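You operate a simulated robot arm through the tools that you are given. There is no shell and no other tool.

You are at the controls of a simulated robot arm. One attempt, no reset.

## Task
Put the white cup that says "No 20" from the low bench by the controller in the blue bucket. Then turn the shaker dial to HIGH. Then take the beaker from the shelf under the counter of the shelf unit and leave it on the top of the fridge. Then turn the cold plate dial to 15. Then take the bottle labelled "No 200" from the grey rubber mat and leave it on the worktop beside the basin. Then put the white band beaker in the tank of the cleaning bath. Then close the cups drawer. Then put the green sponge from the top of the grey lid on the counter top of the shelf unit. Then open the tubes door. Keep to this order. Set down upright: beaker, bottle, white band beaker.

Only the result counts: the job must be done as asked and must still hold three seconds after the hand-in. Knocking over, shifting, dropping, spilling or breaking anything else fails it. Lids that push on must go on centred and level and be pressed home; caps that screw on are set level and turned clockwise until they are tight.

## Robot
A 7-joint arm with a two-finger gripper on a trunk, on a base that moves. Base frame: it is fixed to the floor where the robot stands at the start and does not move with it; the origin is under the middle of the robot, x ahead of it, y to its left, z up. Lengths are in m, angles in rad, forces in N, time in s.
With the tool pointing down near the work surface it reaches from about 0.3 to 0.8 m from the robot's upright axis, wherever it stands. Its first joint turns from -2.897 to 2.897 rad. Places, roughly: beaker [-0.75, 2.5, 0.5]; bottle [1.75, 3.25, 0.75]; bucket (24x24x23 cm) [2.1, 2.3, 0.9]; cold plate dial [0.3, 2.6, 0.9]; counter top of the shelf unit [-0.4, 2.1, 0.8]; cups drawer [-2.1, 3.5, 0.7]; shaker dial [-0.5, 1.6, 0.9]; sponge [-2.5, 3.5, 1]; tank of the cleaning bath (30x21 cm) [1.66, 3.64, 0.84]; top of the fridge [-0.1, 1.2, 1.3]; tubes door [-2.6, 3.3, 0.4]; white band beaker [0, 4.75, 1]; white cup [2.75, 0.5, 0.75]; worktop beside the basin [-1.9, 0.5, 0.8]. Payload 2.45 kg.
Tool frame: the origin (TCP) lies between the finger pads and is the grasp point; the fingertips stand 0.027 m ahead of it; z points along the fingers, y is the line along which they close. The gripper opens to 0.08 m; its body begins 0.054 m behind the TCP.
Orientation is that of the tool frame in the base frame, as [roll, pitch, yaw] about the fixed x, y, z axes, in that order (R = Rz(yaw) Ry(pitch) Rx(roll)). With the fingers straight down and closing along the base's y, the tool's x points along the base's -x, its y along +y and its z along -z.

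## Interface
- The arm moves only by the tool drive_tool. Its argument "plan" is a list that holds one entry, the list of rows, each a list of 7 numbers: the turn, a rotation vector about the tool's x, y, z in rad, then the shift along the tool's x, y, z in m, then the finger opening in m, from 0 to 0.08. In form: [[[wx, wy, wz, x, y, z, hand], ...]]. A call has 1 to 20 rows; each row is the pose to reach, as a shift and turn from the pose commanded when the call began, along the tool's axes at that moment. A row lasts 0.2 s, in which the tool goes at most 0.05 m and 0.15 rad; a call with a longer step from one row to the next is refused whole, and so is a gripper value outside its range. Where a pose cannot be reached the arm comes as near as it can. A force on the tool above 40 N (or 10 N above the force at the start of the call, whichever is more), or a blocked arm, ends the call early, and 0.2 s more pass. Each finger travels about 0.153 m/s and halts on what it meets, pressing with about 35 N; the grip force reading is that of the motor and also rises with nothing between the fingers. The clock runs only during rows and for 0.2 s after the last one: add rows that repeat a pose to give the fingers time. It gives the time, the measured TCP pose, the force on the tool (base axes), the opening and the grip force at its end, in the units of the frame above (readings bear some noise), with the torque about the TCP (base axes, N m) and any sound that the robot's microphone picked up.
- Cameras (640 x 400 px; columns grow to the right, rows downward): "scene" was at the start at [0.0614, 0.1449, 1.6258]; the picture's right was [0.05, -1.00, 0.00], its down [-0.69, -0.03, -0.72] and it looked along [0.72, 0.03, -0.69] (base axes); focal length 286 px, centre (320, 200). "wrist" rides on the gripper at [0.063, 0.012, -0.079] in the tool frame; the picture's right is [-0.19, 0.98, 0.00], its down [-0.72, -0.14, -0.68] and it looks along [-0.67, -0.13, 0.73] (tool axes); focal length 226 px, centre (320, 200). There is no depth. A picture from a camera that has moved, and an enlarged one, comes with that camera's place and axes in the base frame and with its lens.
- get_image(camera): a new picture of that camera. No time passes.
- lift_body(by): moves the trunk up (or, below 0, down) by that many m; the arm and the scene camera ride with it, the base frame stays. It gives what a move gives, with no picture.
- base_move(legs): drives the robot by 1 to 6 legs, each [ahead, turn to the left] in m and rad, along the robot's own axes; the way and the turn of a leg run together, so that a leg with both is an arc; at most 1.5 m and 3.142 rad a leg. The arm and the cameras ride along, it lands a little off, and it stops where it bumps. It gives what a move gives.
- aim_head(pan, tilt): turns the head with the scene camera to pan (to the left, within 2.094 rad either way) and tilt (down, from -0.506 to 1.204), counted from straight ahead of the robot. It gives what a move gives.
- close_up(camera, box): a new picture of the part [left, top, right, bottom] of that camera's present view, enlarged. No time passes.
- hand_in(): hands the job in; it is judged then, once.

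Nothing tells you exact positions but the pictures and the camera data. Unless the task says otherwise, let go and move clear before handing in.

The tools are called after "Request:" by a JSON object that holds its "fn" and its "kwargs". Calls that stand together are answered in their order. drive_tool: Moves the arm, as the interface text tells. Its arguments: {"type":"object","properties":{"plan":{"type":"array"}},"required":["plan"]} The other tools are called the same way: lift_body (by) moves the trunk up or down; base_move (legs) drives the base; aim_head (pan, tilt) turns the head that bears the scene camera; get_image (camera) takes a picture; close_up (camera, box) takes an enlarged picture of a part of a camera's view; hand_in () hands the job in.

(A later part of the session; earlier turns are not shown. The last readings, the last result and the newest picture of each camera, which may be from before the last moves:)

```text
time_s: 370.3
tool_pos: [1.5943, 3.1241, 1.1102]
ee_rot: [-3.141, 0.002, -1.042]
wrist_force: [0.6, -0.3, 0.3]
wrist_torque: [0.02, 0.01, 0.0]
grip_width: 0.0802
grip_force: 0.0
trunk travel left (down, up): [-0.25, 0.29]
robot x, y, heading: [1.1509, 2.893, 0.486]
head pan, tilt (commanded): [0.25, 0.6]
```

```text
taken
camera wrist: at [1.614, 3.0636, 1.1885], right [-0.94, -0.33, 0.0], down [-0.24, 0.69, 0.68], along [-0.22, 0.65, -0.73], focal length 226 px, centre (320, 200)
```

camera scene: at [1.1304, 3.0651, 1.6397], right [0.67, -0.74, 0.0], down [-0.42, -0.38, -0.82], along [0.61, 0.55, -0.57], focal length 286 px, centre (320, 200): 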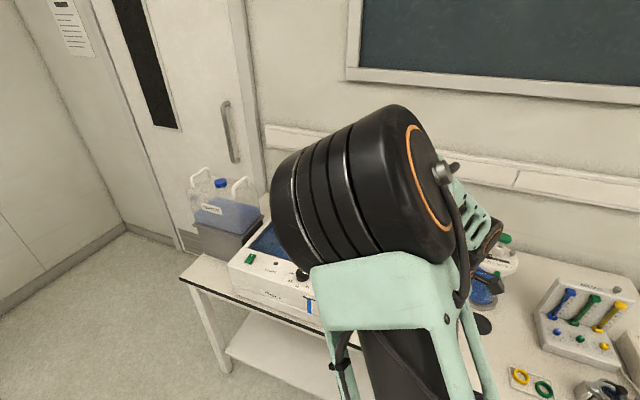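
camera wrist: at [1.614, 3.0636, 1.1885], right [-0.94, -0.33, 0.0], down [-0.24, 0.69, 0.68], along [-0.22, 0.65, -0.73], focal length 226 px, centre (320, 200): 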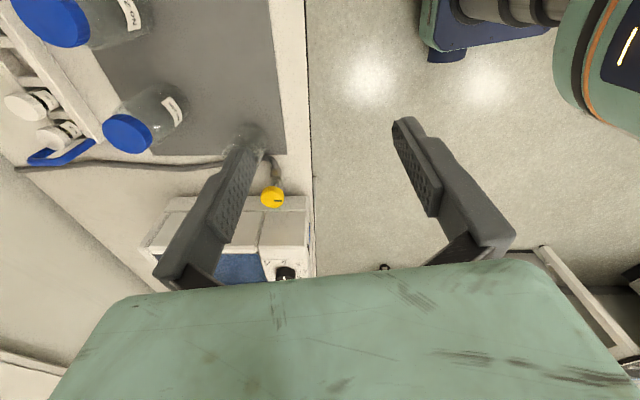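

The elbow is high now. I move the tool over the No 200 bottle.

Request:
{"fn": "drive_tool", "kwargs": {"plan": [[[0, 0, 0, -0.005, -0.045, 0.0, 0.08], [0, 0, 0, -0.01, -0.09, 0.0, 0.08], [0, 0, 0, -0.015, -0.135, 0.0, 0.08], [0, 0, 0, -0.02, -0.18, 0.01, 0.08], [0, 0, 0, -0.025, -0.225, 0.03, 0.08], [0, 0, 0, -0.0287, -0.2642, 0.05, 0.08], [0, 0, 0, -0.0287, -0.2642, 0.06, 0.08], [0, 0, 0, -0.0287, -0.2642, 0.06, 0.08]]]}}

Request:
{"fn": "get_image", "kwargs": {"camera": "wrist"}}

Request:
{"fn": "get_image", "kwargs": {"camera": "scene"}}

```text
time_s: 372.1
tool_pos: [1.8065, 3.2838, 1.053]
ee_rot: [-3.139, 0.002, -1.042]
wrist_force: [-0.1, 0.4, 0.6]
wrist_torque: [-0.02, 0.0, -0.01]
grip_width: 0.0796
grip_force: 0.0
trunk travel left (down, up): [-0.25, 0.29]
robot x, y, heading: [1.1501, 2.8907, 0.482]
head pan, tilt (commanded): [0.25, 0.6]
```

```text
taken
camera wrist: at [1.827, 3.2224, 1.1305], right [-0.94, -0.33, 0.0], down [-0.24, 0.69, 0.68], along [-0.22, 0.65, -0.73], focal length 226 px, centre (320, 200)
```

wrist: 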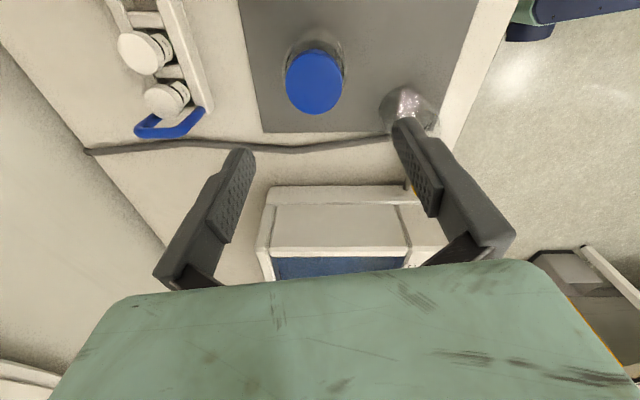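

```text
taken
camera scene: at [1.1298, 3.0648, 1.6397], right [0.67, -0.74, 0.0], down [-0.42, -0.38, -0.82], along [0.61, 0.55, -0.57], focal length 286 px, centre (320, 200)
```

scene: 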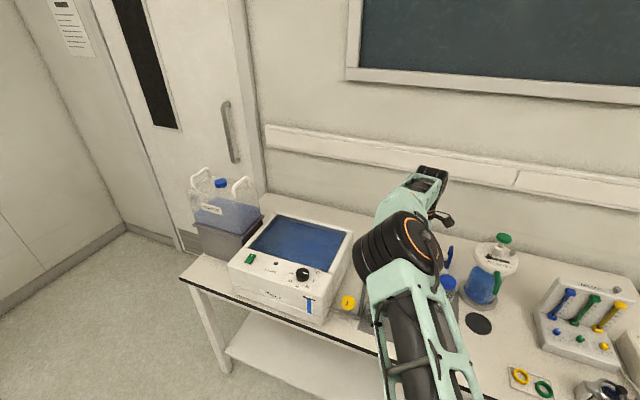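

Cap top is at z≈0.90, bottle centre (1.812, 3.284). I centre on it and descend with the fingers in front of and behind it.

Request:
{"fn": "drive_tool", "kwargs": {"plan": [[[0, 0, 0, 0.0017, -0.0055, 0.03, 0.08], [0, 0, 0, 0.0017, -0.0055, 0.07, 0.08], [0, 0, 0, 0.0017, -0.0055, 0.1, 0.08], [0, 0, 0, 0.0017, -0.0055, 0.1, 0.08]]]}}

Request:
{"fn": "get_image", "kwargs": {"camera": "wrist"}}

Request:
{"fn": "get_image", "kwargs": {"camera": "scene"}}

```text
time_s: 373.1
tool_pos: [1.813, 3.2831, 0.952]
ee_rot: [-3.14, 0.002, -1.042]
wrist_force: [-0.1, 0.9, -0.6]
wrist_torque: [0.02, -0.01, 0.01]
grip_width: 0.0805
grip_force: 0.1
trunk travel left (down, up): [-0.25, 0.29]
robot x, y, heading: [1.1482, 2.8925, 0.484]
head pan, tilt (commanded): [0.25, 0.6]
```

```text
taken
camera wrist: at [1.8325, 3.2234, 1.0293], right [-0.94, -0.33, 0.0], down [-0.24, 0.69, 0.68], along [-0.22, 0.65, -0.73], focal length 226 px, centre (320, 200)
```

wrist: 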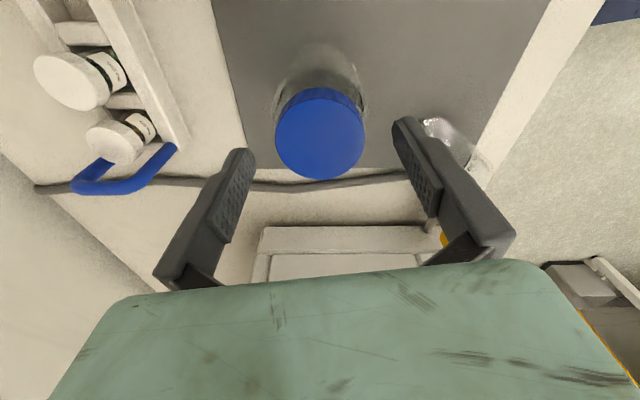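

```text
taken
camera scene: at [1.1301, 3.0647, 1.6397], right [0.67, -0.74, 0.0], down [-0.42, -0.38, -0.82], along [0.61, 0.55, -0.57], focal length 286 px, centre (320, 200)
```

scene: 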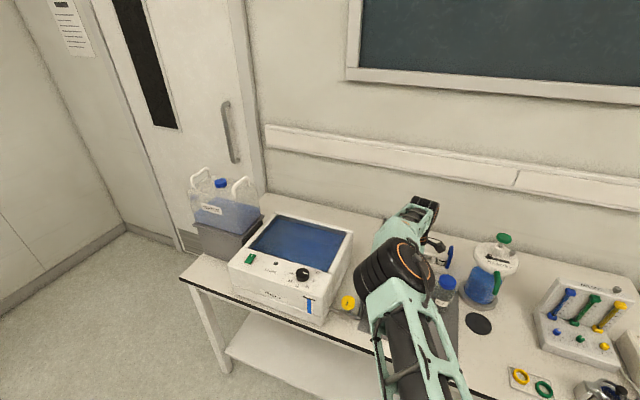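

Centred exactly. I descend the rest and close on the body.

Request:
{"fn": "drive_tool", "kwargs": {"plan": [[[0, 0, 0, 0, 0, 0.02, 0.08], [0, 0, 0, 0, 0, 0.04, 0.08], [0, 0, 0, 0, 0, 0.06, 0.08], [0, 0, 0, 0, 0, 0.078, 0.08], [0, 0, 0, 0, 0, 0.09, 0.08], [0, 0, 0, 0, 0, 0.09, 0.08]]]}}

Request:
{"fn": "get_image", "kwargs": {"camera": "wrist"}}

```text
time_s: 374.5
tool_pos: [1.8143, 3.2833, 0.8601]
ee_rot: [-3.14, 0.002, -1.044]
wrist_force: [0.2, 0.0, -1.1]
wrist_torque: [-0.02, 0.02, -0.01]
grip_width: 0.0801
grip_force: 0.0
trunk travel left (down, up): [-0.25, 0.29]
robot x, y, heading: [1.1491, 2.888, 0.48]
head pan, tilt (commanded): [0.25, 0.6]
```

```text
taken
camera wrist: at [1.8325, 3.2227, 0.9386], right [-0.94, -0.33, 0.0], down [-0.24, 0.69, 0.68], along [-0.22, 0.65, -0.73], focal length 226 px, centre (320, 200)
```

wrist: 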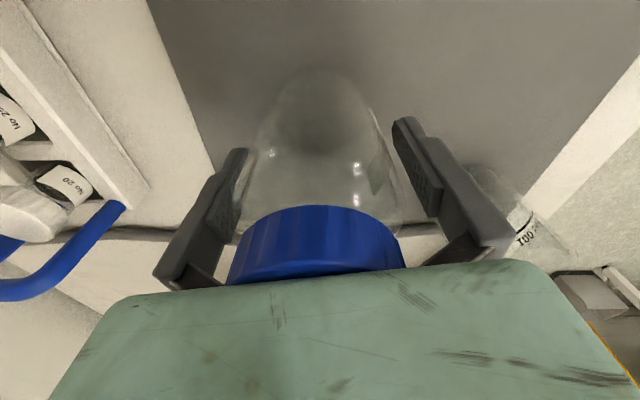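

Request:
{"fn": "drive_tool", "kwargs": {"plan": [[[0, 0, 0, 0, 0, 0, 0.065], [0, 0, 0, 0, 0, 0, 0.05], [0, 0, 0, 0, 0, 0, 0.04], [0, 0, 0, 0, 0, 0, 0.04]]]}}

Request:
{"fn": "drive_tool", "kwargs": {"plan": [[[0, 0, 0, 0, 0, -0.01, 0.04], [0, 0, 0, 0, 0, -0.025, 0.04], [0, 0, 0, 0, 0, -0.045, 0.04], [0, 0, 0, 0, 0, -0.07, 0.04], [0, 0, 0, 0, 0, -0.1, 0.04], [0, 0, 0, 0, 0, -0.14, 0.04], [0, 0, 0, 0, 0, -0.18, 0.04], [0, 0, 0, 0, 0, -0.22, 0.04], [0, 0, 0, 0, 0, -0.25, 0.04], [0, 0, 0, 0, 0, -0.25, 0.04]]]}}

Request:
{"fn": "get_image", "kwargs": {"camera": "wrist"}}

Request:
{"fn": "get_image", "kwargs": {"camera": "scene"}}

```text
time_s: 375.5
tool_pos: [1.812, 3.2828, 0.8604]
ee_rot: [-3.139, 0.001, -1.041]
wrist_force: [0.6, 0.1, -0.4]
wrist_torque: [-0.04, 0.03, -0.03]
grip_width: 0.065
grip_force: 34.7
trunk travel left (down, up): [-0.25, 0.29]
robot x, y, heading: [1.148, 2.8914, 0.483]
head pan, tilt (commanded): [0.25, 0.6]
```

```text
time_s: 377.7
tool_pos: [1.813, 3.2834, 1.1104]
ee_rot: [-3.14, 0.003, -1.043]
wrist_force: [0.3, 0.8, -1.9]
wrist_torque: [0.0, -0.01, -0.02]
grip_width: 0.065
grip_force: 35.1
trunk travel left (down, up): [-0.25, 0.29]
robot x, y, heading: [1.1455, 2.8878, 0.483]
head pan, tilt (commanded): [0.25, 0.6]
```

```text
taken
camera wrist: at [1.8328, 3.2233, 1.1884], right [-0.94, -0.33, 0.0], down [-0.24, 0.69, 0.68], along [-0.22, 0.65, -0.73], focal length 226 px, centre (320, 200)
```

wrist: 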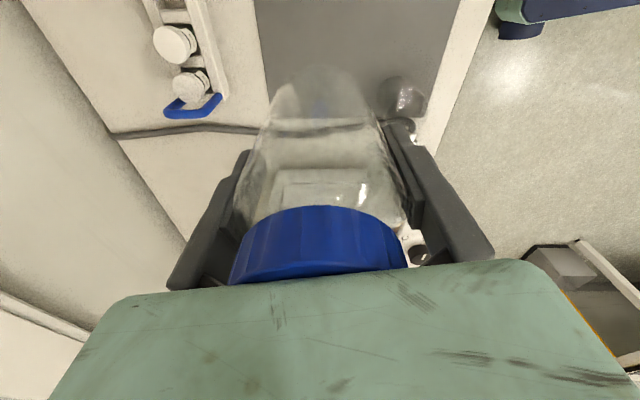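

```text
taken
camera scene: at [1.1302, 3.0649, 1.6396], right [0.67, -0.74, 0.0], down [-0.42, -0.38, -0.82], along [0.61, 0.55, -0.57], focal length 286 px, centre (320, 200)
```

scene: 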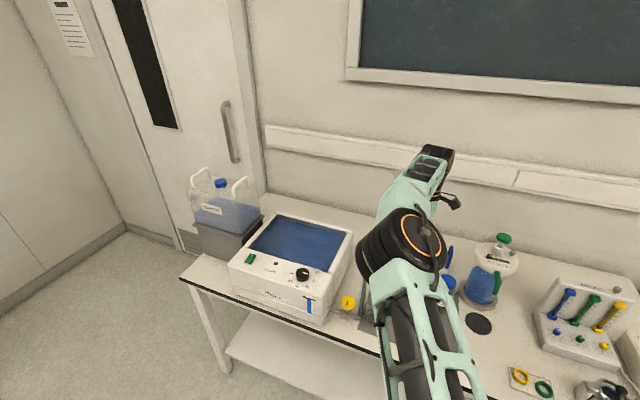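

The bottle is held (65 mm grip, ~0.2 kg). I retract it, then drive around to the basin counter.

Request:
{"fn": "drive_tool", "kwargs": {"plan": [[[0, 0, 0, 0, 0.03, -0.02, 0.04], [0, 0, 0, 0, 0.07, -0.04, 0.04], [0, 0, 0, 0, 0.11, -0.05, 0.04], [0, 0, 0, 0, 0.15, -0.05, 0.04], [0, 0, 0, 0, 0.19, -0.05, 0.04], [0, 0, 0, 0, 0.23, -0.05, 0.04], [0, 0, 0, 0, 0.26, -0.05, 0.04], [0, 0, 0, 0, 0.26, -0.05, 0.04]]]}}

Request:
{"fn": "base_move", "kwargs": {"legs": [[-0.2, 0], [0, -1.694], [1.2, 0], [1.1, 0], [0, -1.571]]}}

Request:
{"fn": "get_image", "kwargs": {"camera": "wrist"}}

```text
time_s: 379.5
tool_pos: [1.5891, 3.1507, 1.1603]
ee_rot: [-3.141, 0.002, -1.041]
wrist_force: [-0.1, 0.2, -1.6]
wrist_torque: [0.06, 0.01, -0.02]
grip_width: 0.0651
grip_force: 34.9
trunk travel left (down, up): [-0.25, 0.29]
robot x, y, heading: [1.1458, 2.8925, 0.486]
head pan, tilt (commanded): [0.25, 0.6]
```

```text
time_s: 400.1
tool_pos: [1.2581, 0.4557, 1.1599]
ee_rot: [-3.139, 0.001, 1.935]
wrist_force: [0.0, -0.5, -1.4]
wrist_torque: [0.01, 0.02, 0.02]
grip_width: 0.0649
grip_force: 34.9
trunk travel left (down, up): [-0.25, 0.29]
robot x, y, heading: [1.7381, 0.6442, -2.825]
head pan, tilt (commanded): [0.25, 0.6]
```

```text
taken
camera wrist: at [1.2461, 0.5201, 1.2381], right [0.99, 0.17, 0.0], down [0.12, -0.72, 0.68], along [0.11, -0.67, -0.73], focal length 226 px, centre (320, 200)
```

wrist: 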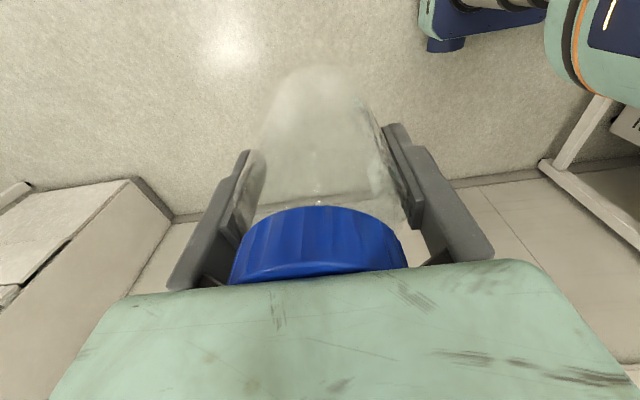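

Request:
{"fn": "base_move", "kwargs": {"legs": [[0, 0.043], [1.35, 0], [1.3, 0], [0, -1.571], [1.12, 0]]}}

Request:
{"fn": "aim_head", "kwargs": {"pan": 1.2, "tilt": 0.7}}

Request:
{"fn": "get_image", "kwargs": {"camera": "scene"}}

```text
time_s: 416.7
tool_pos: [-1.0007, 0.0885, 1.159]
ee_rot: [3.141, 0.005, 0.626]
wrist_force: [0.3, 0.7, -3.0]
wrist_torque: [-0.03, 0.01, -0.01]
grip_width: 0.065
grip_force: 34.9
trunk travel left (down, up): [-0.25, 0.29]
robot x, y, heading: [-0.6971, -0.3258, 2.331]
head pan, tilt (commanded): [0.25, 0.6]
stopped in leg 4: the robot was blocked; the commanded pose is now the measured one
```

```text
time_s: 417.9
tool_pos: [-1.0027, 0.087, 1.1596]
ee_rot: [-3.141, 0.002, 0.628]
wrist_force: [0.9, -0.1, -2.1]
wrist_torque: [-0.04, -0.02, -0.01]
grip_width: 0.0651
grip_force: 34.7
trunk travel left (down, up): [-0.25, 0.29]
robot x, y, heading: [-0.7036, -0.3275, 2.33]
head pan, tilt (commanded): [1.201, 0.7]
```

```text
taken
camera scene: at [-0.8682, -0.4696, 1.6311], right [-0.38, 0.93, 0.0], down [0.6, 0.24, -0.76], along [-0.71, -0.29, -0.64], focal length 286 px, centre (320, 200)
```

scene: 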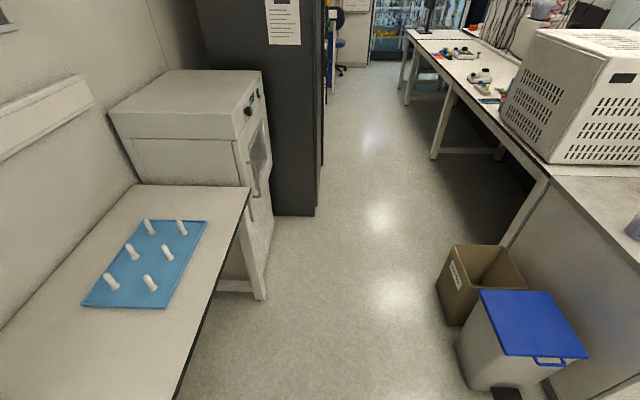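

The base's rear touched the side table while turning. I move forward out of there first, then continue up the aisle.

Request:
{"fn": "base_move", "kwargs": {"legs": [[0.25, 0], [0, -0.54], [0.85, 0]]}}

Request:
{"fn": "aim_head", "kwargs": {"pan": 1.3, "tilt": 0.7}}

Request:
{"fn": "get_image", "kwargs": {"camera": "scene"}}

Request:
{"fn": "get_image", "kwargs": {"camera": "wrist"}}

```text
time_s: 425.4
tool_pos: [-1.1197, 1.201, 1.159]
ee_rot: [-3.141, 0.003, 0.1]
wrist_force: [-0.2, -0.3, -1.9]
wrist_torque: [0.01, 0.01, 0.01]
grip_width: 0.0648
grip_force: 35.2
trunk travel left (down, up): [-0.25, 0.29]
robot x, y, heading: [-1.0674, 0.6904, 1.803]
head pan, tilt (commanded): [1.201, 0.7]
```

```text
time_s: 426.1
tool_pos: [-1.1191, 1.1994, 1.1594]
ee_rot: [3.141, 0.003, 0.099]
wrist_force: [-0.2, -0.5, -2.2]
wrist_torque: [-0.01, 0.02, 0.0]
grip_width: 0.0647
grip_force: 35.1
trunk travel left (down, up): [-0.25, 0.29]
robot x, y, heading: [-1.068, 0.6874, 1.801]
head pan, tilt (commanded): [1.3, 0.7]
```

```text
taken
camera scene: at [-1.2842, 0.6426, 1.6311], right [0.04, 1.0, 0.0], down [0.64, -0.03, -0.76], along [-0.76, 0.03, -0.64], focal length 286 px, centre (320, 200)
```

scene: 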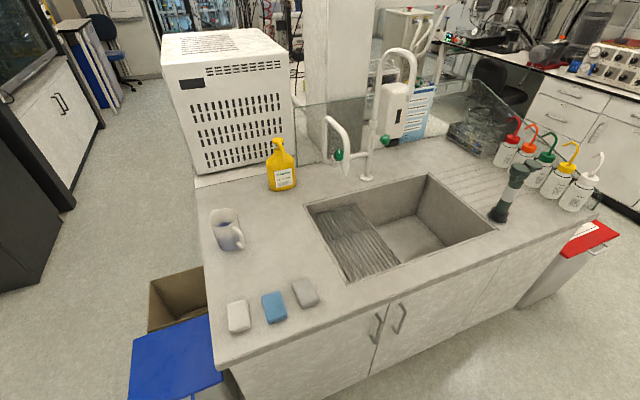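

```text
taken
camera wrist: at [-1.0561, 1.1941, 1.2375], right [-0.09, -1.0, 0.0], down [-0.73, 0.07, 0.68], along [-0.68, 0.06, -0.73], focal length 226 px, centre (320, 200)
```

wrist: 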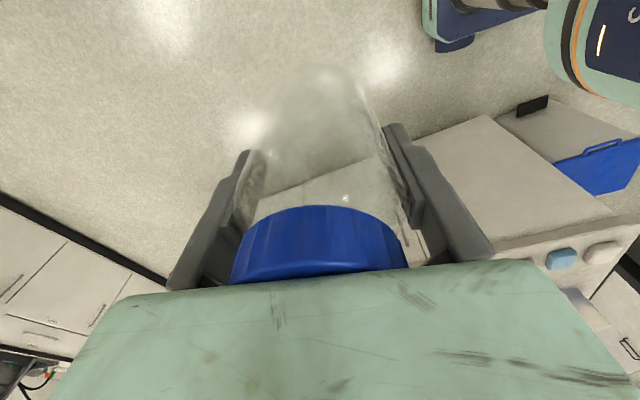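

I see the worktop left of the basin with three sponges, a jug and a yellow bottle; the free spot is around (−1.91, 0.51). I turn to face it and move slightly closer.

Request:
{"fn": "base_move", "kwargs": {"legs": [[0, 1.548], [0.08, 0]]}}

Request:
{"fn": "aim_head", "kwargs": {"pan": 0.2, "tilt": 0.7}}

Request:
{"fn": "get_image", "kwargs": {"camera": "scene"}}

Request:
{"fn": "get_image", "kwargs": {"camera": "wrist"}}

```text
time_s: 431.0
tool_pos: [-1.6476, 0.6309, 1.16]
ee_rot: [-3.141, 0.004, 1.653]
wrist_force: [0.0, -0.7, -2.1]
wrist_torque: [-0.01, -0.01, -0.01]
grip_width: 0.0649
grip_force: 34.5
trunk travel left (down, up): [-0.25, 0.29]
robot x, y, heading: [-1.1388, 0.6729, -2.931]
head pan, tilt (commanded): [1.3, 0.7]
```

```text
time_s: 432.3
tool_pos: [-1.6496, 0.6296, 1.1603]
ee_rot: [3.141, 0.005, 1.653]
wrist_force: [0.1, -0.3, -1.8]
wrist_torque: [0.0, 0.01, -0.02]
grip_width: 0.0648
grip_force: 34.8
trunk travel left (down, up): [-0.25, 0.29]
robot x, y, heading: [-1.1358, 0.6729, -2.928]
head pan, tilt (commanded): [0.201, 0.7]
```

```text
taken
camera scene: at [-1.1694, 0.5077, 1.6311], right [-0.4, 0.92, 0.0], down [0.59, 0.26, -0.76], along [-0.7, -0.31, -0.64], focal length 286 px, centre (320, 200)
```

scene: 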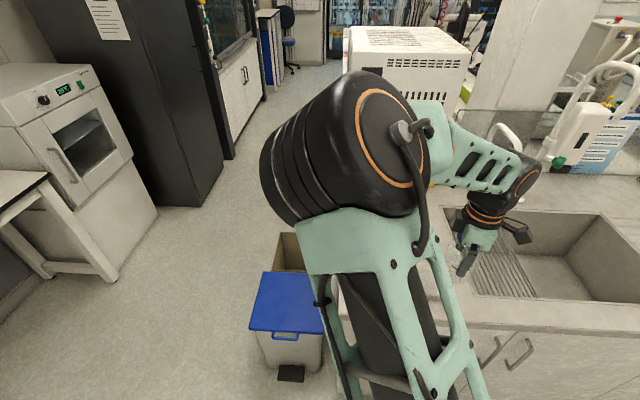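

```text
taken
camera wrist: at [-1.6438, 0.6943, 1.2375], right [0.99, -0.11, 0.0], down [-0.08, -0.73, 0.68], along [-0.08, -0.68, -0.73], focal length 226 px, centre (320, 200)
```

wrist: 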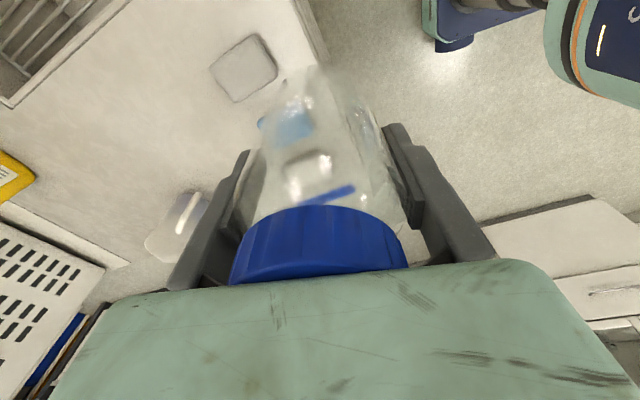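

I move the bottle above the free spot (−1.91, 0.515), between the sponges and the jug.

Request:
{"fn": "drive_tool", "kwargs": {"plan": [[[0, 0, 0, -0.014, -0.04, 0, 0.04], [0, 0, 0, -0.028, -0.08, 0, 0.04], [0, 0, 0, -0.042, -0.12, 0, 0.04], [0, 0, 0, -0.056, -0.16, 0, 0.04], [0, 0, 0, -0.07, -0.2, 0, 0.04], [0, 0, 0, -0.083, -0.24, 0, 0.04], [0, 0, 0, -0.0928, -0.2689, 0, 0.04], [0, 0, 0, -0.0928, -0.2689, 0, 0.04]]]}}

Request:
{"fn": "get_image", "kwargs": {"camera": "wrist"}}

Request:
{"fn": "get_image", "kwargs": {"camera": "scene"}}

```text
time_s: 434.1
tool_pos: [-1.9105, 0.5156, 1.1584]
ee_rot: [3.141, 0.004, 1.652]
wrist_force: [-0.3, -0.5, -1.7]
wrist_torque: [0.0, 0.0, -0.01]
grip_width: 0.0646
grip_force: 35.2
trunk travel left (down, up): [-0.25, 0.29]
robot x, y, heading: [-1.1399, 0.6739, -2.926]
head pan, tilt (commanded): [0.201, 0.7]
```

```text
taken
camera wrist: at [-1.9049, 0.5802, 1.2364], right [0.99, -0.11, 0.0], down [-0.08, -0.73, 0.68], along [-0.08, -0.68, -0.73], focal length 226 px, centre (320, 200)
```

wrist: 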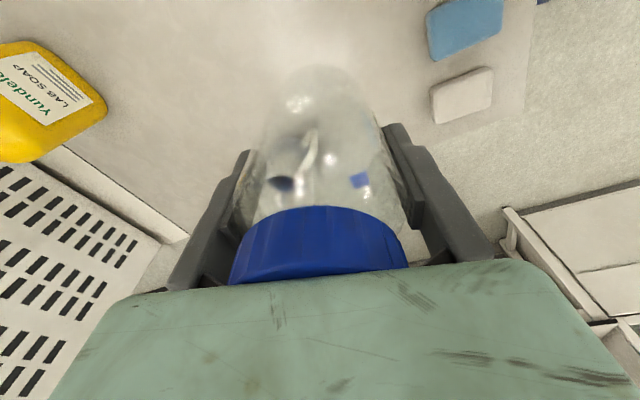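

```text
taken
camera scene: at [-1.1693, 0.5075, 1.6311], right [-0.4, 0.92, 0.0], down [0.59, 0.26, -0.76], along [-0.7, -0.31, -0.64], focal length 286 px, centre (320, 200)
```

scene: 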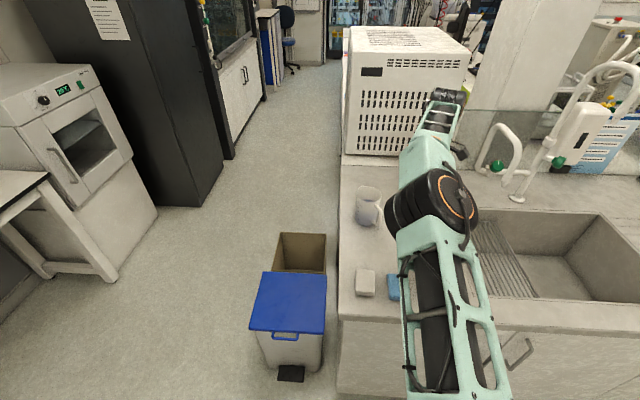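

The landing spot below is clear. I lower the bottle, then feel for contact.

Request:
{"fn": "drive_tool", "kwargs": {"plan": [[[0, 0, 0, 0, 0, 0.04, 0.04], [0, 0, 0, 0, 0, 0.08, 0.04], [0, 0, 0, 0, 0, 0.12, 0.04], [0, 0, 0, 0, 0, 0.16, 0.04], [0, 0, 0, 0, 0, 0.2, 0.04], [0, 0, 0, 0, 0, 0.23, 0.04], [0, 0, 0, 0, 0, 0.25, 0.04], [0, 0, 0, 0, 0, 0.26, 0.04], [0, 0, 0, 0, 0, 0.26, 0.04]]]}}

Request:
{"fn": "get_image", "kwargs": {"camera": "wrist"}}

Request:
{"fn": "get_image", "kwargs": {"camera": "scene"}}

```text
time_s: 435.8
tool_pos: [-1.9132, 0.5136, 0.9236]
ee_rot: [-3.128, 0.006, 1.658]
wrist_force: [1.9, -0.3, 19.8]
wrist_torque: [-0.07, -0.8, 0.04]
grip_width: 0.0647
grip_force: 35.3
trunk travel left (down, up): [-0.25, 0.29]
robot x, y, heading: [-1.1378, 0.6751, -2.933]
head pan, tilt (commanded): [0.201, 0.7]
stopped in row 8: the force on the tool passed its limit at 51 N (the readings are from after the stop); the commanded pose is now the measured one
```

```text
taken
camera wrist: at [-1.9064, 0.5781, 1.0017], right [0.99, -0.11, -0.01], down [-0.07, -0.72, 0.69], along [-0.08, -0.68, -0.73], focal length 226 px, centre (320, 200)
```

wrist: 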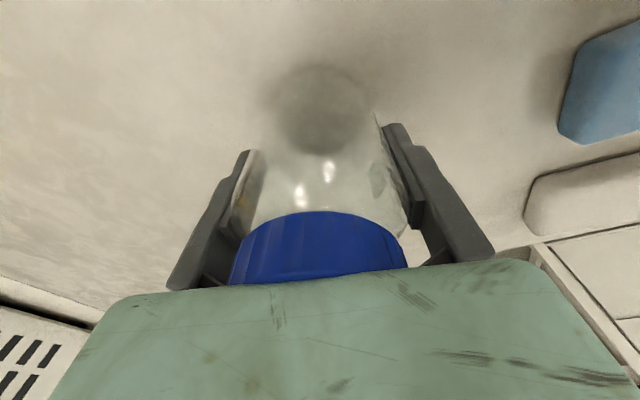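

```text
taken
camera scene: at [-1.168, 0.5078, 1.6313], right [-0.4, 0.92, 0.0], down [0.59, 0.26, -0.77], along [-0.7, -0.31, -0.64], focal length 286 px, centre (320, 200)
```

scene: 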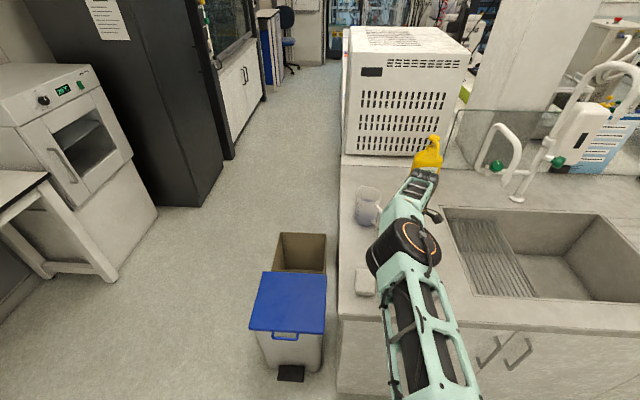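

Contact: the worktop is at z≈0.866, and the bottle stands on it. I ease up and level the tool before releasing.

Request:
{"fn": "drive_tool", "kwargs": {"plan": [[[-0.007, 0.003, 0, 0, 0, -0.002, 0.04], [-0.0136, 0.006, 0, 0, 0, -0.004, 0.04], [-0.0136, 0.006, 0, 0, 0, -0.004, 0.04]]]}}

```text
time_s: 436.6
tool_pos: [-1.9125, 0.514, 0.9245]
ee_rot: [3.138, -0.002, 1.656]
wrist_force: [-4.7, -0.9, 10.8]
wrist_torque: [-0.49, 0.42, -0.1]
grip_width: 0.0649
grip_force: 35.6
trunk travel left (down, up): [-0.25, 0.29]
robot x, y, heading: [-1.1401, 0.6733, -2.928]
head pan, tilt (commanded): [0.201, 0.7]
```

Request:
{"fn": "drive_tool", "kwargs": {"plan": [[[0, 0, 0, 0, 0, -0.0015, 0.04], [0, 0, 0, 0, 0, -0.0025, 0.04], [0, 0, 0, 0, 0, -0.0025, 0.04]]]}}

Request:
{"fn": "get_image", "kwargs": {"camera": "wrist"}}

```text
time_s: 437.4
tool_pos: [-1.9115, 0.5128, 0.9258]
ee_rot: [3.137, -0.003, 1.657]
wrist_force: [-0.6, 0.0, -2.8]
wrist_torque: [-0.04, 0.02, 0.01]
grip_width: 0.0651
grip_force: 35.6
trunk travel left (down, up): [-0.25, 0.29]
robot x, y, heading: [-1.136, 0.6731, -2.931]
head pan, tilt (commanded): [0.201, 0.7]
```

```text
taken
camera wrist: at [-1.9065, 0.5779, 1.0039], right [0.99, -0.11, 0.0], down [-0.08, -0.73, 0.68], along [-0.07, -0.67, -0.73], focal length 226 px, centre (320, 200)
```

wrist: 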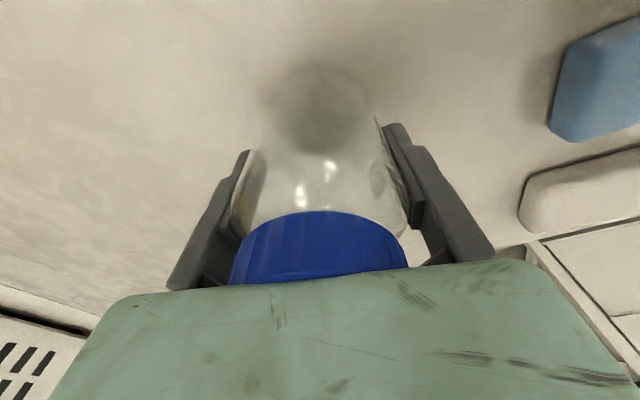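

The bottle is within a millimetre of the top. I lower that millimetre and release, then rise.

Request:
{"fn": "drive_tool", "kwargs": {"plan": [[[0, 0, 0, 0, 0, 0.001, 0.04], [0, 0, 0, 0, 0, 0.001, 0.055], [0, 0, 0, 0, 0, 0.001, 0.07], [0, 0, 0, 0, 0, 0.001, 0.08], [0, 0, 0, 0, 0, 0.001, 0.08]]]}}

Request:
{"fn": "get_image", "kwargs": {"camera": "wrist"}}

```text
time_s: 438.6
tool_pos: [-1.9119, 0.5132, 0.9255]
ee_rot: [3.138, -0.003, 1.657]
wrist_force: [-1.1, 0.2, 0.9]
wrist_torque: [-0.01, -0.04, -0.02]
grip_width: 0.0802
grip_force: 0.0
trunk travel left (down, up): [-0.25, 0.29]
robot x, y, heading: [-1.1382, 0.6733, -2.931]
head pan, tilt (commanded): [0.201, 0.7]
```

```text
taken
camera wrist: at [-1.9071, 0.578, 1.004], right [0.99, -0.11, 0.0], down [-0.08, -0.73, 0.68], along [-0.07, -0.68, -0.73], focal length 226 px, centre (320, 200)
```

wrist: 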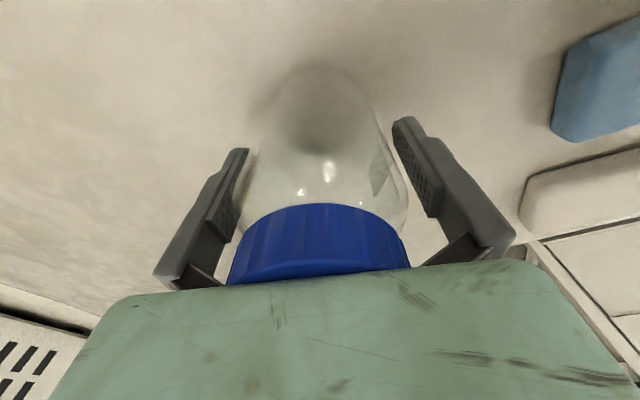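

Request:
{"fn": "drive_tool", "kwargs": {"plan": [[[0, 0, 0, 0, 0, -0.015, 0.08], [0, 0, 0, 0, 0, -0.035, 0.08], [0, 0, 0, 0, 0, -0.06, 0.08], [0, 0, 0, 0, 0, -0.1, 0.08], [0, 0, 0, 0, 0, -0.14, 0.08], [0, 0, 0, 0, 0, -0.18, 0.08], [0, 0, 0, 0, 0, -0.21, 0.08], [0, 0, 0, 0, 0, -0.21, 0.08]]]}}

Request:
{"fn": "get_image", "kwargs": {"camera": "wrist"}}

Request:
{"fn": "get_image", "kwargs": {"camera": "scene"}}

```text
time_s: 440.4
tool_pos: [-1.9124, 0.513, 1.1353]
ee_rot: [3.139, -0.004, 1.657]
wrist_force: [0.1, 0.1, 0.2]
wrist_torque: [-0.01, 0.01, -0.01]
grip_width: 0.08
grip_force: 0.0
trunk travel left (down, up): [-0.25, 0.29]
robot x, y, heading: [-1.1408, 0.6759, -2.931]
head pan, tilt (commanded): [0.201, 0.7]
```

```text
taken
camera wrist: at [-1.9083, 0.5779, 1.2138], right [0.99, -0.11, 0.0], down [-0.08, -0.73, 0.68], along [-0.07, -0.68, -0.73], focal length 226 px, centre (320, 200)
```

wrist: 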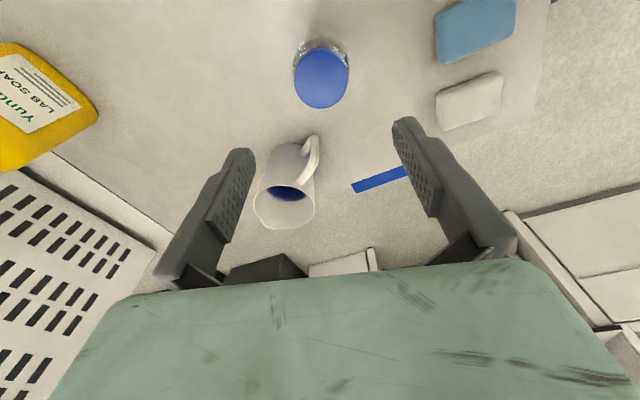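

```text
taken
camera scene: at [-1.1694, 0.5077, 1.631], right [-0.4, 0.92, 0.0], down [0.59, 0.26, -0.76], along [-0.7, -0.31, -0.64], focal length 286 px, centre (320, 200)
```

scene: 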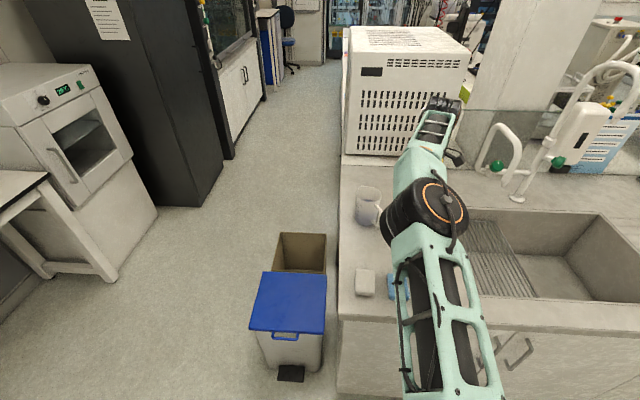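

The bottle stands upright on the worktop. I retract the arm and verify the label with the head camera.

Request:
{"fn": "drive_tool", "kwargs": {"plan": [[[0, 0, 0, 0, 0.04, -0.02, 0.08], [0, 0, 0, 0, 0.08, -0.04, 0.06], [0, 0, 0, 0, 0.12, -0.04, 0.05], [0, 0, 0, 0, 0.16, -0.04, 0.05], [0, 0, 0, 0.02, 0.2, -0.04, 0.05], [0, 0, 0, 0.05, 0.24, -0.04, 0.05], [0, 0, 0, 0.09, 0.27, -0.04, 0.05], [0, 0, 0, 0.13, 0.28, -0.04, 0.05], [0, 0, 0, 0.13, 0.28, -0.04, 0.05]]]}}

Request:
{"fn": "base_move", "kwargs": {"legs": [[-0.2, 0], [0, -0.8]]}}

Request:
{"fn": "aim_head", "kwargs": {"pan": 0.9, "tilt": 0.7}}

Request:
{"fn": "get_image", "kwargs": {"camera": "scene"}}

```text
time_s: 442.4
tool_pos: [-1.6467, 0.6641, 1.1771]
ee_rot: [3.137, -0.005, 1.657]
wrist_force: [0.3, 0.1, 0.2]
wrist_torque: [-0.04, -0.03, 0.02]
grip_width: 0.05
grip_force: 0.1
trunk travel left (down, up): [-0.25, 0.29]
robot x, y, heading: [-1.1371, 0.6721, -2.928]
head pan, tilt (commanded): [0.201, 0.7]
```

```text
time_s: 446.1
tool_pos: [-1.3034, 1.0718, 1.1782]
ee_rot: [3.139, -0.002, 0.861]
wrist_force: [1.0, 0.6, -0.9]
wrist_torque: [0.01, 0.01, -0.01]
grip_width: 0.05
grip_force: 0.0
trunk travel left (down, up): [-0.25, 0.29]
robot x, y, heading: [-0.9409, 0.7177, 2.556]
head pan, tilt (commanded): [0.201, 0.7]
```

```text
time_s: 447.2
tool_pos: [-1.3033, 1.0706, 1.1764]
ee_rot: [3.136, -0.005, 0.863]
wrist_force: [0.3, -0.2, 0.1]
wrist_torque: [0.0, -0.02, 0.01]
grip_width: 0.0499
grip_force: 0.1
trunk travel left (down, up): [-0.25, 0.29]
robot x, y, heading: [-0.9425, 0.7166, 2.558]
head pan, tilt (commanded): [0.901, 0.7]
```

```text
taken
camera scene: at [-1.0842, 0.5629, 1.6311], right [-0.31, 0.95, 0.0], down [0.61, 0.2, -0.76], along [-0.73, -0.24, -0.64], focal length 286 px, centre (320, 200)
```

scene: 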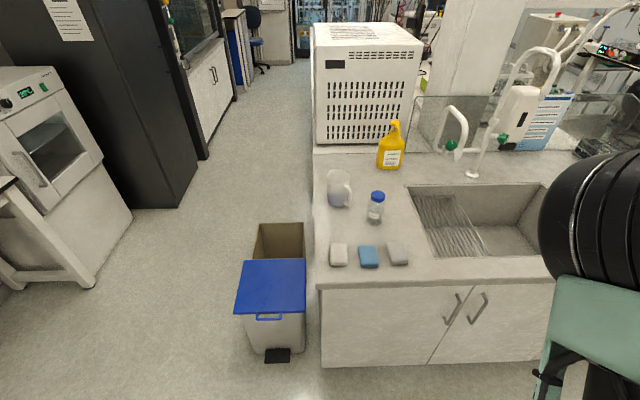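

Request:
{"fn": "close_up", "kwargs": {"camera": "scene", "box": [330, 170, 420, 240]}}

Request:
{"fn": "close_up", "kwargs": {"camera": "scene", "box": [362, 185, 390, 228]}}

```text
5.71 times, centred on (375, 205) of scene
camera zoom: at [-1.0842, 0.5629, 1.6311], right [-0.31, 0.95, 0.0], down [0.61, 0.2, -0.76], along [-0.73, -0.24, -0.64], focal length 1632 px, centre (6, 171)
```

zoom: 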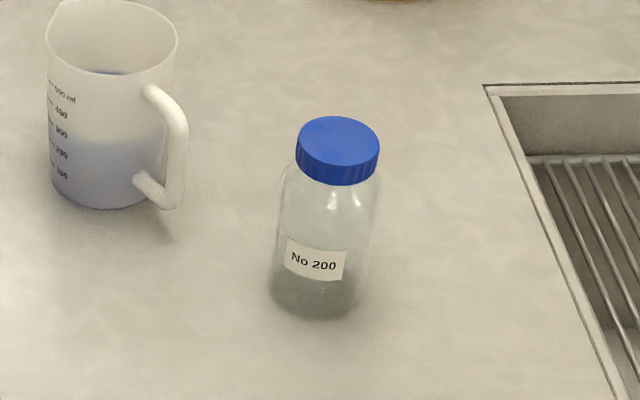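

```text
9.30 times, centred on (376, 206) of scene
camera zoom: at [-1.0842, 0.5629, 1.6311], right [-0.31, 0.95, 0.0], down [0.61, 0.2, -0.76], along [-0.73, -0.24, -0.64], focal length 2656 px, centre (-201, 140)
```

zoom: 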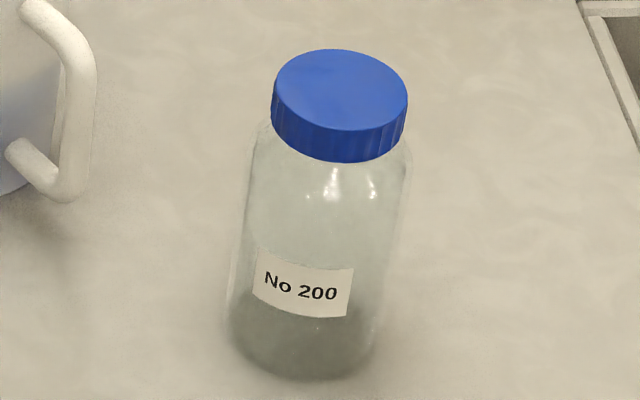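

Label "No 200" confirmed and the bottle is upright. Next is the white band beaker near the back; I drive up the aisle and look for it.

Request:
{"fn": "base_move", "kwargs": {"legs": [[0, -0.65], [1.2, 0], [1.15, 0]]}}

Request:
{"fn": "aim_head", "kwargs": {"pan": 0.0, "tilt": 0.45}}

Request:
{"fn": "get_image", "kwargs": {"camera": "scene"}}

```text
time_s: 460.4
tool_pos: [-1.7071, 3.4286, 1.1775]
ee_rot: [3.138, -0.003, 0.175]
wrist_force: [0.3, -0.1, -0.9]
wrist_torque: [-0.01, 0.01, -0.01]
grip_width: 0.0501
grip_force: 0.1
trunk travel left (down, up): [-0.25, 0.29]
robot x, y, heading: [-1.6512, 2.9214, 1.869]
head pan, tilt (commanded): [0.901, 0.7]
```

```text
time_s: 461.6
tool_pos: [-1.706, 3.4274, 1.1783]
ee_rot: [3.139, -0.004, 0.174]
wrist_force: [0.2, -1.3, 0.5]
wrist_torque: [-0.03, 0.0, 0.01]
grip_width: 0.05
grip_force: 0.1
trunk travel left (down, up): [-0.25, 0.29]
robot x, y, heading: [-1.65, 2.9259, 1.869]
head pan, tilt (commanded): [0.0, 0.45]
```

```text
taken
camera scene: at [-1.8072, 2.953, 1.6533], right [0.96, 0.29, 0.0], down [0.13, -0.42, -0.9], along [-0.27, 0.86, -0.44], focal length 286 px, centre (320, 200)
```

scene: 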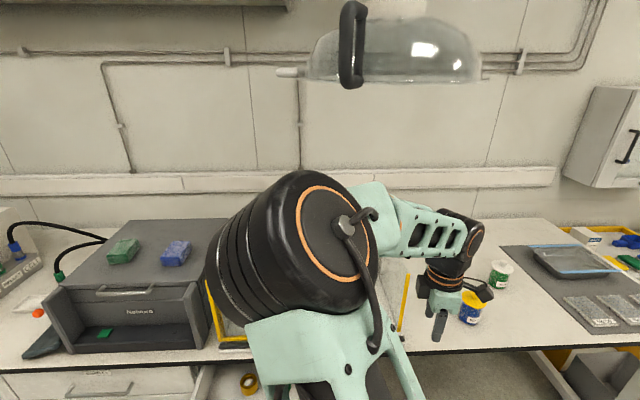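

I see the back counter with the grey lid and the two sponges on it. I turn right toward the corner to find the white band beaker.

Request:
{"fn": "base_move", "kwargs": {"legs": [[0, -1.35], [0.9, 0]]}}

Request:
{"fn": "aim_head", "kwargs": {"pan": 0.6, "tilt": 0.45}}

Request:
{"fn": "get_image", "kwargs": {"camera": "scene"}}

```text
time_s: 469.8
tool_pos: [-0.3972, 3.5729, 1.1764]
ee_rot: [3.139, -0.004, -1.144]
wrist_force: [0.1, 0.9, -0.3]
wrist_torque: [-0.02, 0.04, -0.02]
grip_width: 0.0501
grip_force: 0.1
trunk travel left (down, up): [-0.25, 0.29]
robot x, y, heading: [-0.8684, 3.3964, 0.55]
head pan, tilt (commanded): [0.0, 0.45]
```

```text
time_s: 470.8
tool_pos: [-0.3968, 3.5721, 1.1778]
ee_rot: [3.138, -0.003, -1.143]
wrist_force: [0.4, 0.3, 0.1]
wrist_torque: [-0.01, -0.01, -0.01]
grip_width: 0.0499
grip_force: 0.0
trunk travel left (down, up): [-0.25, 0.29]
robot x, y, heading: [-0.8698, 3.3945, 0.544]
head pan, tilt (commanded): [0.6, 0.45]
```

```text
taken
camera scene: at [-0.9245, 3.588, 1.6533], right [0.91, -0.41, 0.0], down [-0.18, -0.4, -0.9], along [0.37, 0.82, -0.44], focal length 286 px, centre (320, 200)
```

scene: 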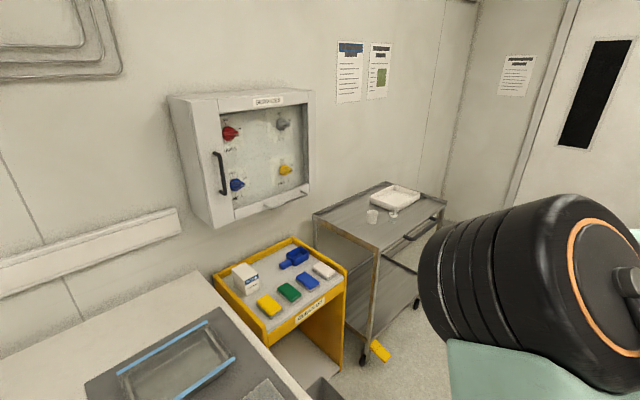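

Request:
{"fn": "close_up", "kwargs": {"camera": "scene", "box": [320, 170, 450, 260]}}

Request:
{"fn": "close_up", "kwargs": {"camera": "scene", "box": [355, 195, 405, 235]}}

```text
4.44 times, centred on (385, 215) of scene
camera zoom: at [-0.9245, 3.588, 1.6533], right [0.91, -0.41, 0.0], down [-0.18, -0.4, -0.9], along [0.37, 0.82, -0.44], focal length 1269 px, centre (31, 133)
```

zoom: 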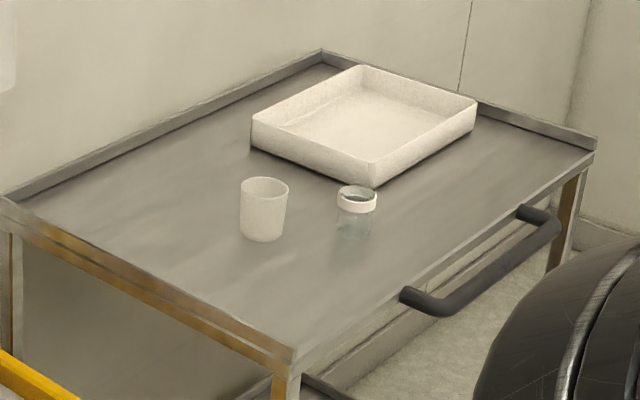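

```text
10.00 times, centred on (380, 215) of scene
camera zoom: at [-0.9245, 3.588, 1.6533], right [0.91, -0.41, 0.0], down [-0.18, -0.4, -0.9], along [0.37, 0.82, -0.44], focal length 2856 px, centre (-280, 50)
```

zoom: 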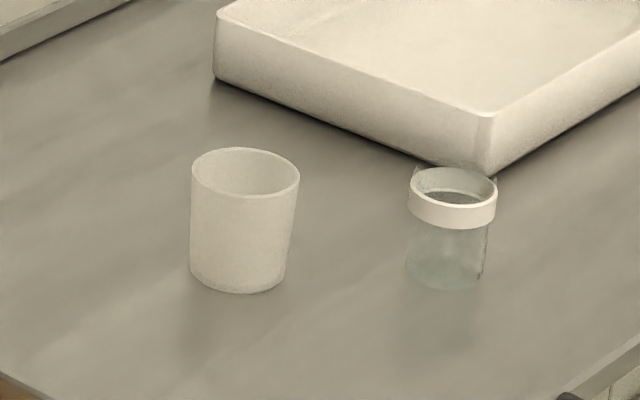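

The white band beaker is the glass one with a white collar on the steel trolley, next to a white cup and a tray. I drive in front of the trolley and face it.

Request:
{"fn": "base_move", "kwargs": {"legs": [[0, -0.09], [1.25, 0], [0, 1.475]]}}

Request:
{"fn": "aim_head", "kwargs": {"pan": 0.3, "tilt": 0.7}}

Request:
{"fn": "get_image", "kwargs": {"camera": "scene"}}

Request:
{"fn": "get_image", "kwargs": {"camera": "wrist"}}

```text
time_s: 481.2
tool_pos: [0.1905, 4.4204, 1.177]
ee_rot: [3.138, -0.002, 0.188]
wrist_force: [0.0, -0.4, -0.9]
wrist_torque: [-0.03, -0.02, -0.02]
grip_width: 0.05
grip_force: 0.0
trunk travel left (down, up): [-0.25, 0.29]
robot x, y, heading: [0.2522, 3.9167, 1.884]
head pan, tilt (commanded): [0.6, 0.45]
```

```text
time_s: 482.0
tool_pos: [0.1906, 4.4213, 1.1773]
ee_rot: [3.139, -0.002, 0.187]
wrist_force: [-0.8, -0.4, 0.5]
wrist_torque: [-0.01, 0.01, -0.03]
grip_width: 0.0502
grip_force: 0.1
trunk travel left (down, up): [-0.25, 0.29]
robot x, y, heading: [0.2496, 3.9176, 1.886]
head pan, tilt (commanded): [0.3, 0.7]
```

```text
taken
camera scene: at [0.0741, 3.9272, 1.6311], right [0.82, 0.57, 0.0], down [0.37, -0.53, -0.77], along [-0.44, 0.63, -0.64], focal length 286 px, centre (320, 200)
```

scene: 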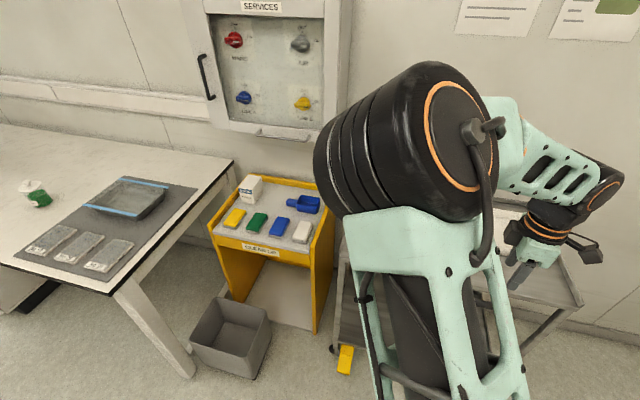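

```text
taken
camera wrist: at [0.2534, 4.422, 1.256], right [-0.01, -1.0, 0.0], down [-0.73, 0.01, 0.68], along [-0.68, 0.0, -0.73], focal length 226 px, centre (320, 200)
```

wrist: 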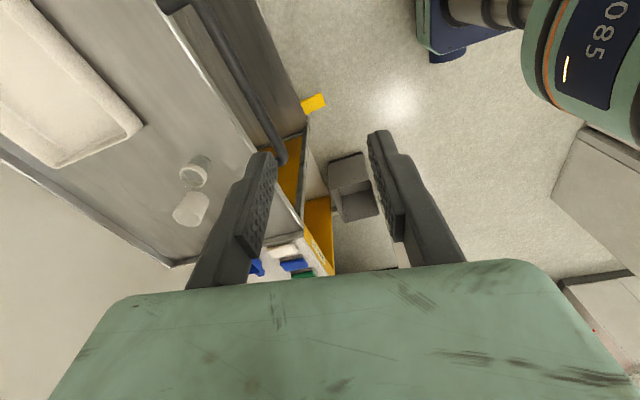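

The white band beaker is at about (0.01, 4.66), rim near z≈0.91. I move closer and bring the tool above it.

Request:
{"fn": "base_move", "kwargs": {"legs": [[0.12, 0]]}}

Request:
{"fn": "drive_tool", "kwargs": {"plan": [[[0, 0, 0, -0.02, -0.03, 0, 0.08], [0, 0, 0, -0.04, -0.06, 0, 0.08], [0, 0, 0, -0.06, -0.09, 0, 0.08], [0, 0, 0, -0.08, -0.12, 0.02, 0.08], [0, 0, 0, -0.1, -0.14, 0.05, 0.08], [0, 0, 0, -0.1158, -0.1487, 0.08, 0.08], [0, 0, 0, -0.1158, -0.1487, 0.1, 0.08], [0, 0, 0, -0.1158, -0.1487, 0.1, 0.08]]]}}

Request:
{"fn": "get_image", "kwargs": {"camera": "wrist"}}

Request:
{"fn": "get_image", "kwargs": {"camera": "scene"}}

```text
time_s: 483.2
tool_pos: [0.1517, 4.5357, 1.1766]
ee_rot: [3.138, -0.004, 0.187]
wrist_force: [-1.1, 0.4, 0.0]
wrist_torque: [-0.01, 0.0, -0.01]
grip_width: 0.0498
grip_force: 0.1
trunk travel left (down, up): [-0.25, 0.29]
robot x, y, heading: [0.2171, 4.0354, 1.881]
head pan, tilt (commanded): [0.3, 0.7]
```

```text
time_s: 485.1
tool_pos: [0.0114, 4.66, 1.0767]
ee_rot: [3.138, -0.002, 0.188]
wrist_force: [0.0, 0.5, 0.2]
wrist_torque: [0.0, 0.0, 0.03]
grip_width: 0.08
grip_force: 0.0
trunk travel left (down, up): [-0.25, 0.29]
robot x, y, heading: [0.2124, 4.0327, 1.883]
head pan, tilt (commanded): [0.3, 0.7]
```

```text
taken
camera wrist: at [0.074, 4.6592, 1.1543], right [-0.01, -1.0, 0.0], down [-0.73, 0.01, 0.68], along [-0.68, 0.0, -0.73], focal length 226 px, centre (320, 200)
```

wrist: 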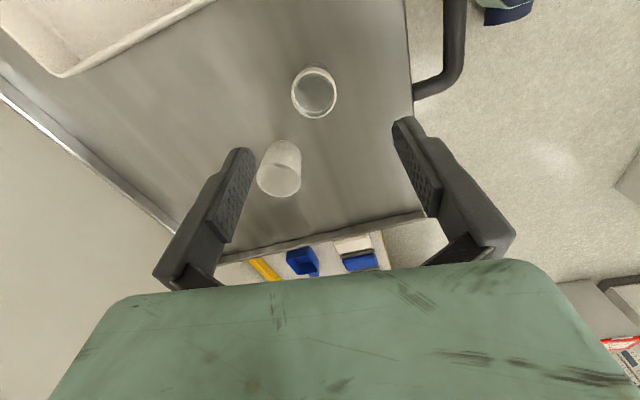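

```text
taken
camera scene: at [0.0375, 4.0407, 1.6311], right [0.82, 0.58, 0.0], down [0.37, -0.53, -0.76], along [-0.44, 0.63, -0.64], focal length 286 px, centre (320, 200)
```

scene: 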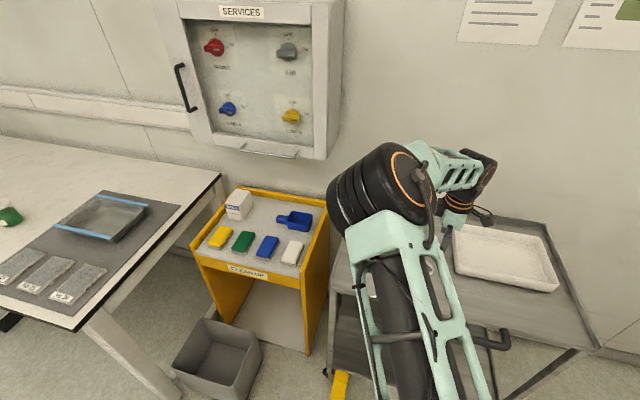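

Request:
{"fn": "close_up", "kwargs": {"camera": "wrist", "box": [250, 40, 370, 210]}}

```text
2.35 times, centred on (310, 125) of wrist
camera zoom: at [0.074, 4.6592, 1.1543], right [-0.01, -1.0, 0.0], down [-0.73, 0.01, 0.68], along [-0.68, 0.0, -0.73], focal length 532 px, centre (344, 376)
```

zoom: 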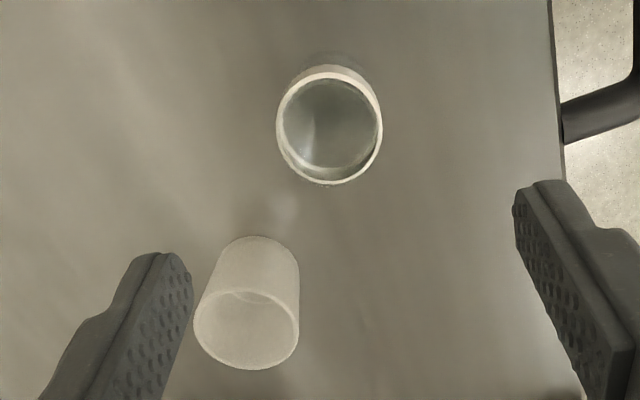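

Request:
{"fn": "drive_tool", "kwargs": {"plan": [[[0, 0, 0, -0.01, -0.005, 0.03, 0.08], [0, 0, 0, -0.02, -0.011, 0.06, 0.08], [0, 0, 0, -0.02, -0.011, 0.09, 0.08], [0, 0, 0, -0.02, -0.011, 0.09, 0.08]]]}}

Request:
{"fn": "close_up", "kwargs": {"camera": "wrist", "box": [230, 40, 410, 210]}}

```text
time_s: 486.1
tool_pos: [-0.0093, 4.6653, 0.9867]
ee_rot: [3.138, -0.003, 0.189]
wrist_force: [0.2, 0.1, 0.5]
wrist_torque: [-0.01, -0.02, -0.02]
grip_width: 0.08
grip_force: 0.1
trunk travel left (down, up): [-0.25, 0.29]
robot x, y, heading: [0.2123, 4.0343, 1.88]
head pan, tilt (commanded): [0.3, 0.7]
```

```text
2.35 times, centred on (320, 125) of wrist
camera zoom: at [0.0533, 4.6656, 1.065], right [-0.01, -1.0, 0.0], down [-0.73, 0.01, 0.68], along [-0.68, 0.0, -0.73], focal length 532 px, centre (320, 376)
```

zoom: 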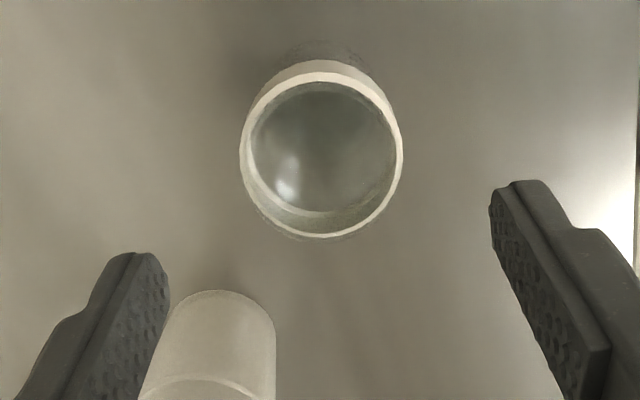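

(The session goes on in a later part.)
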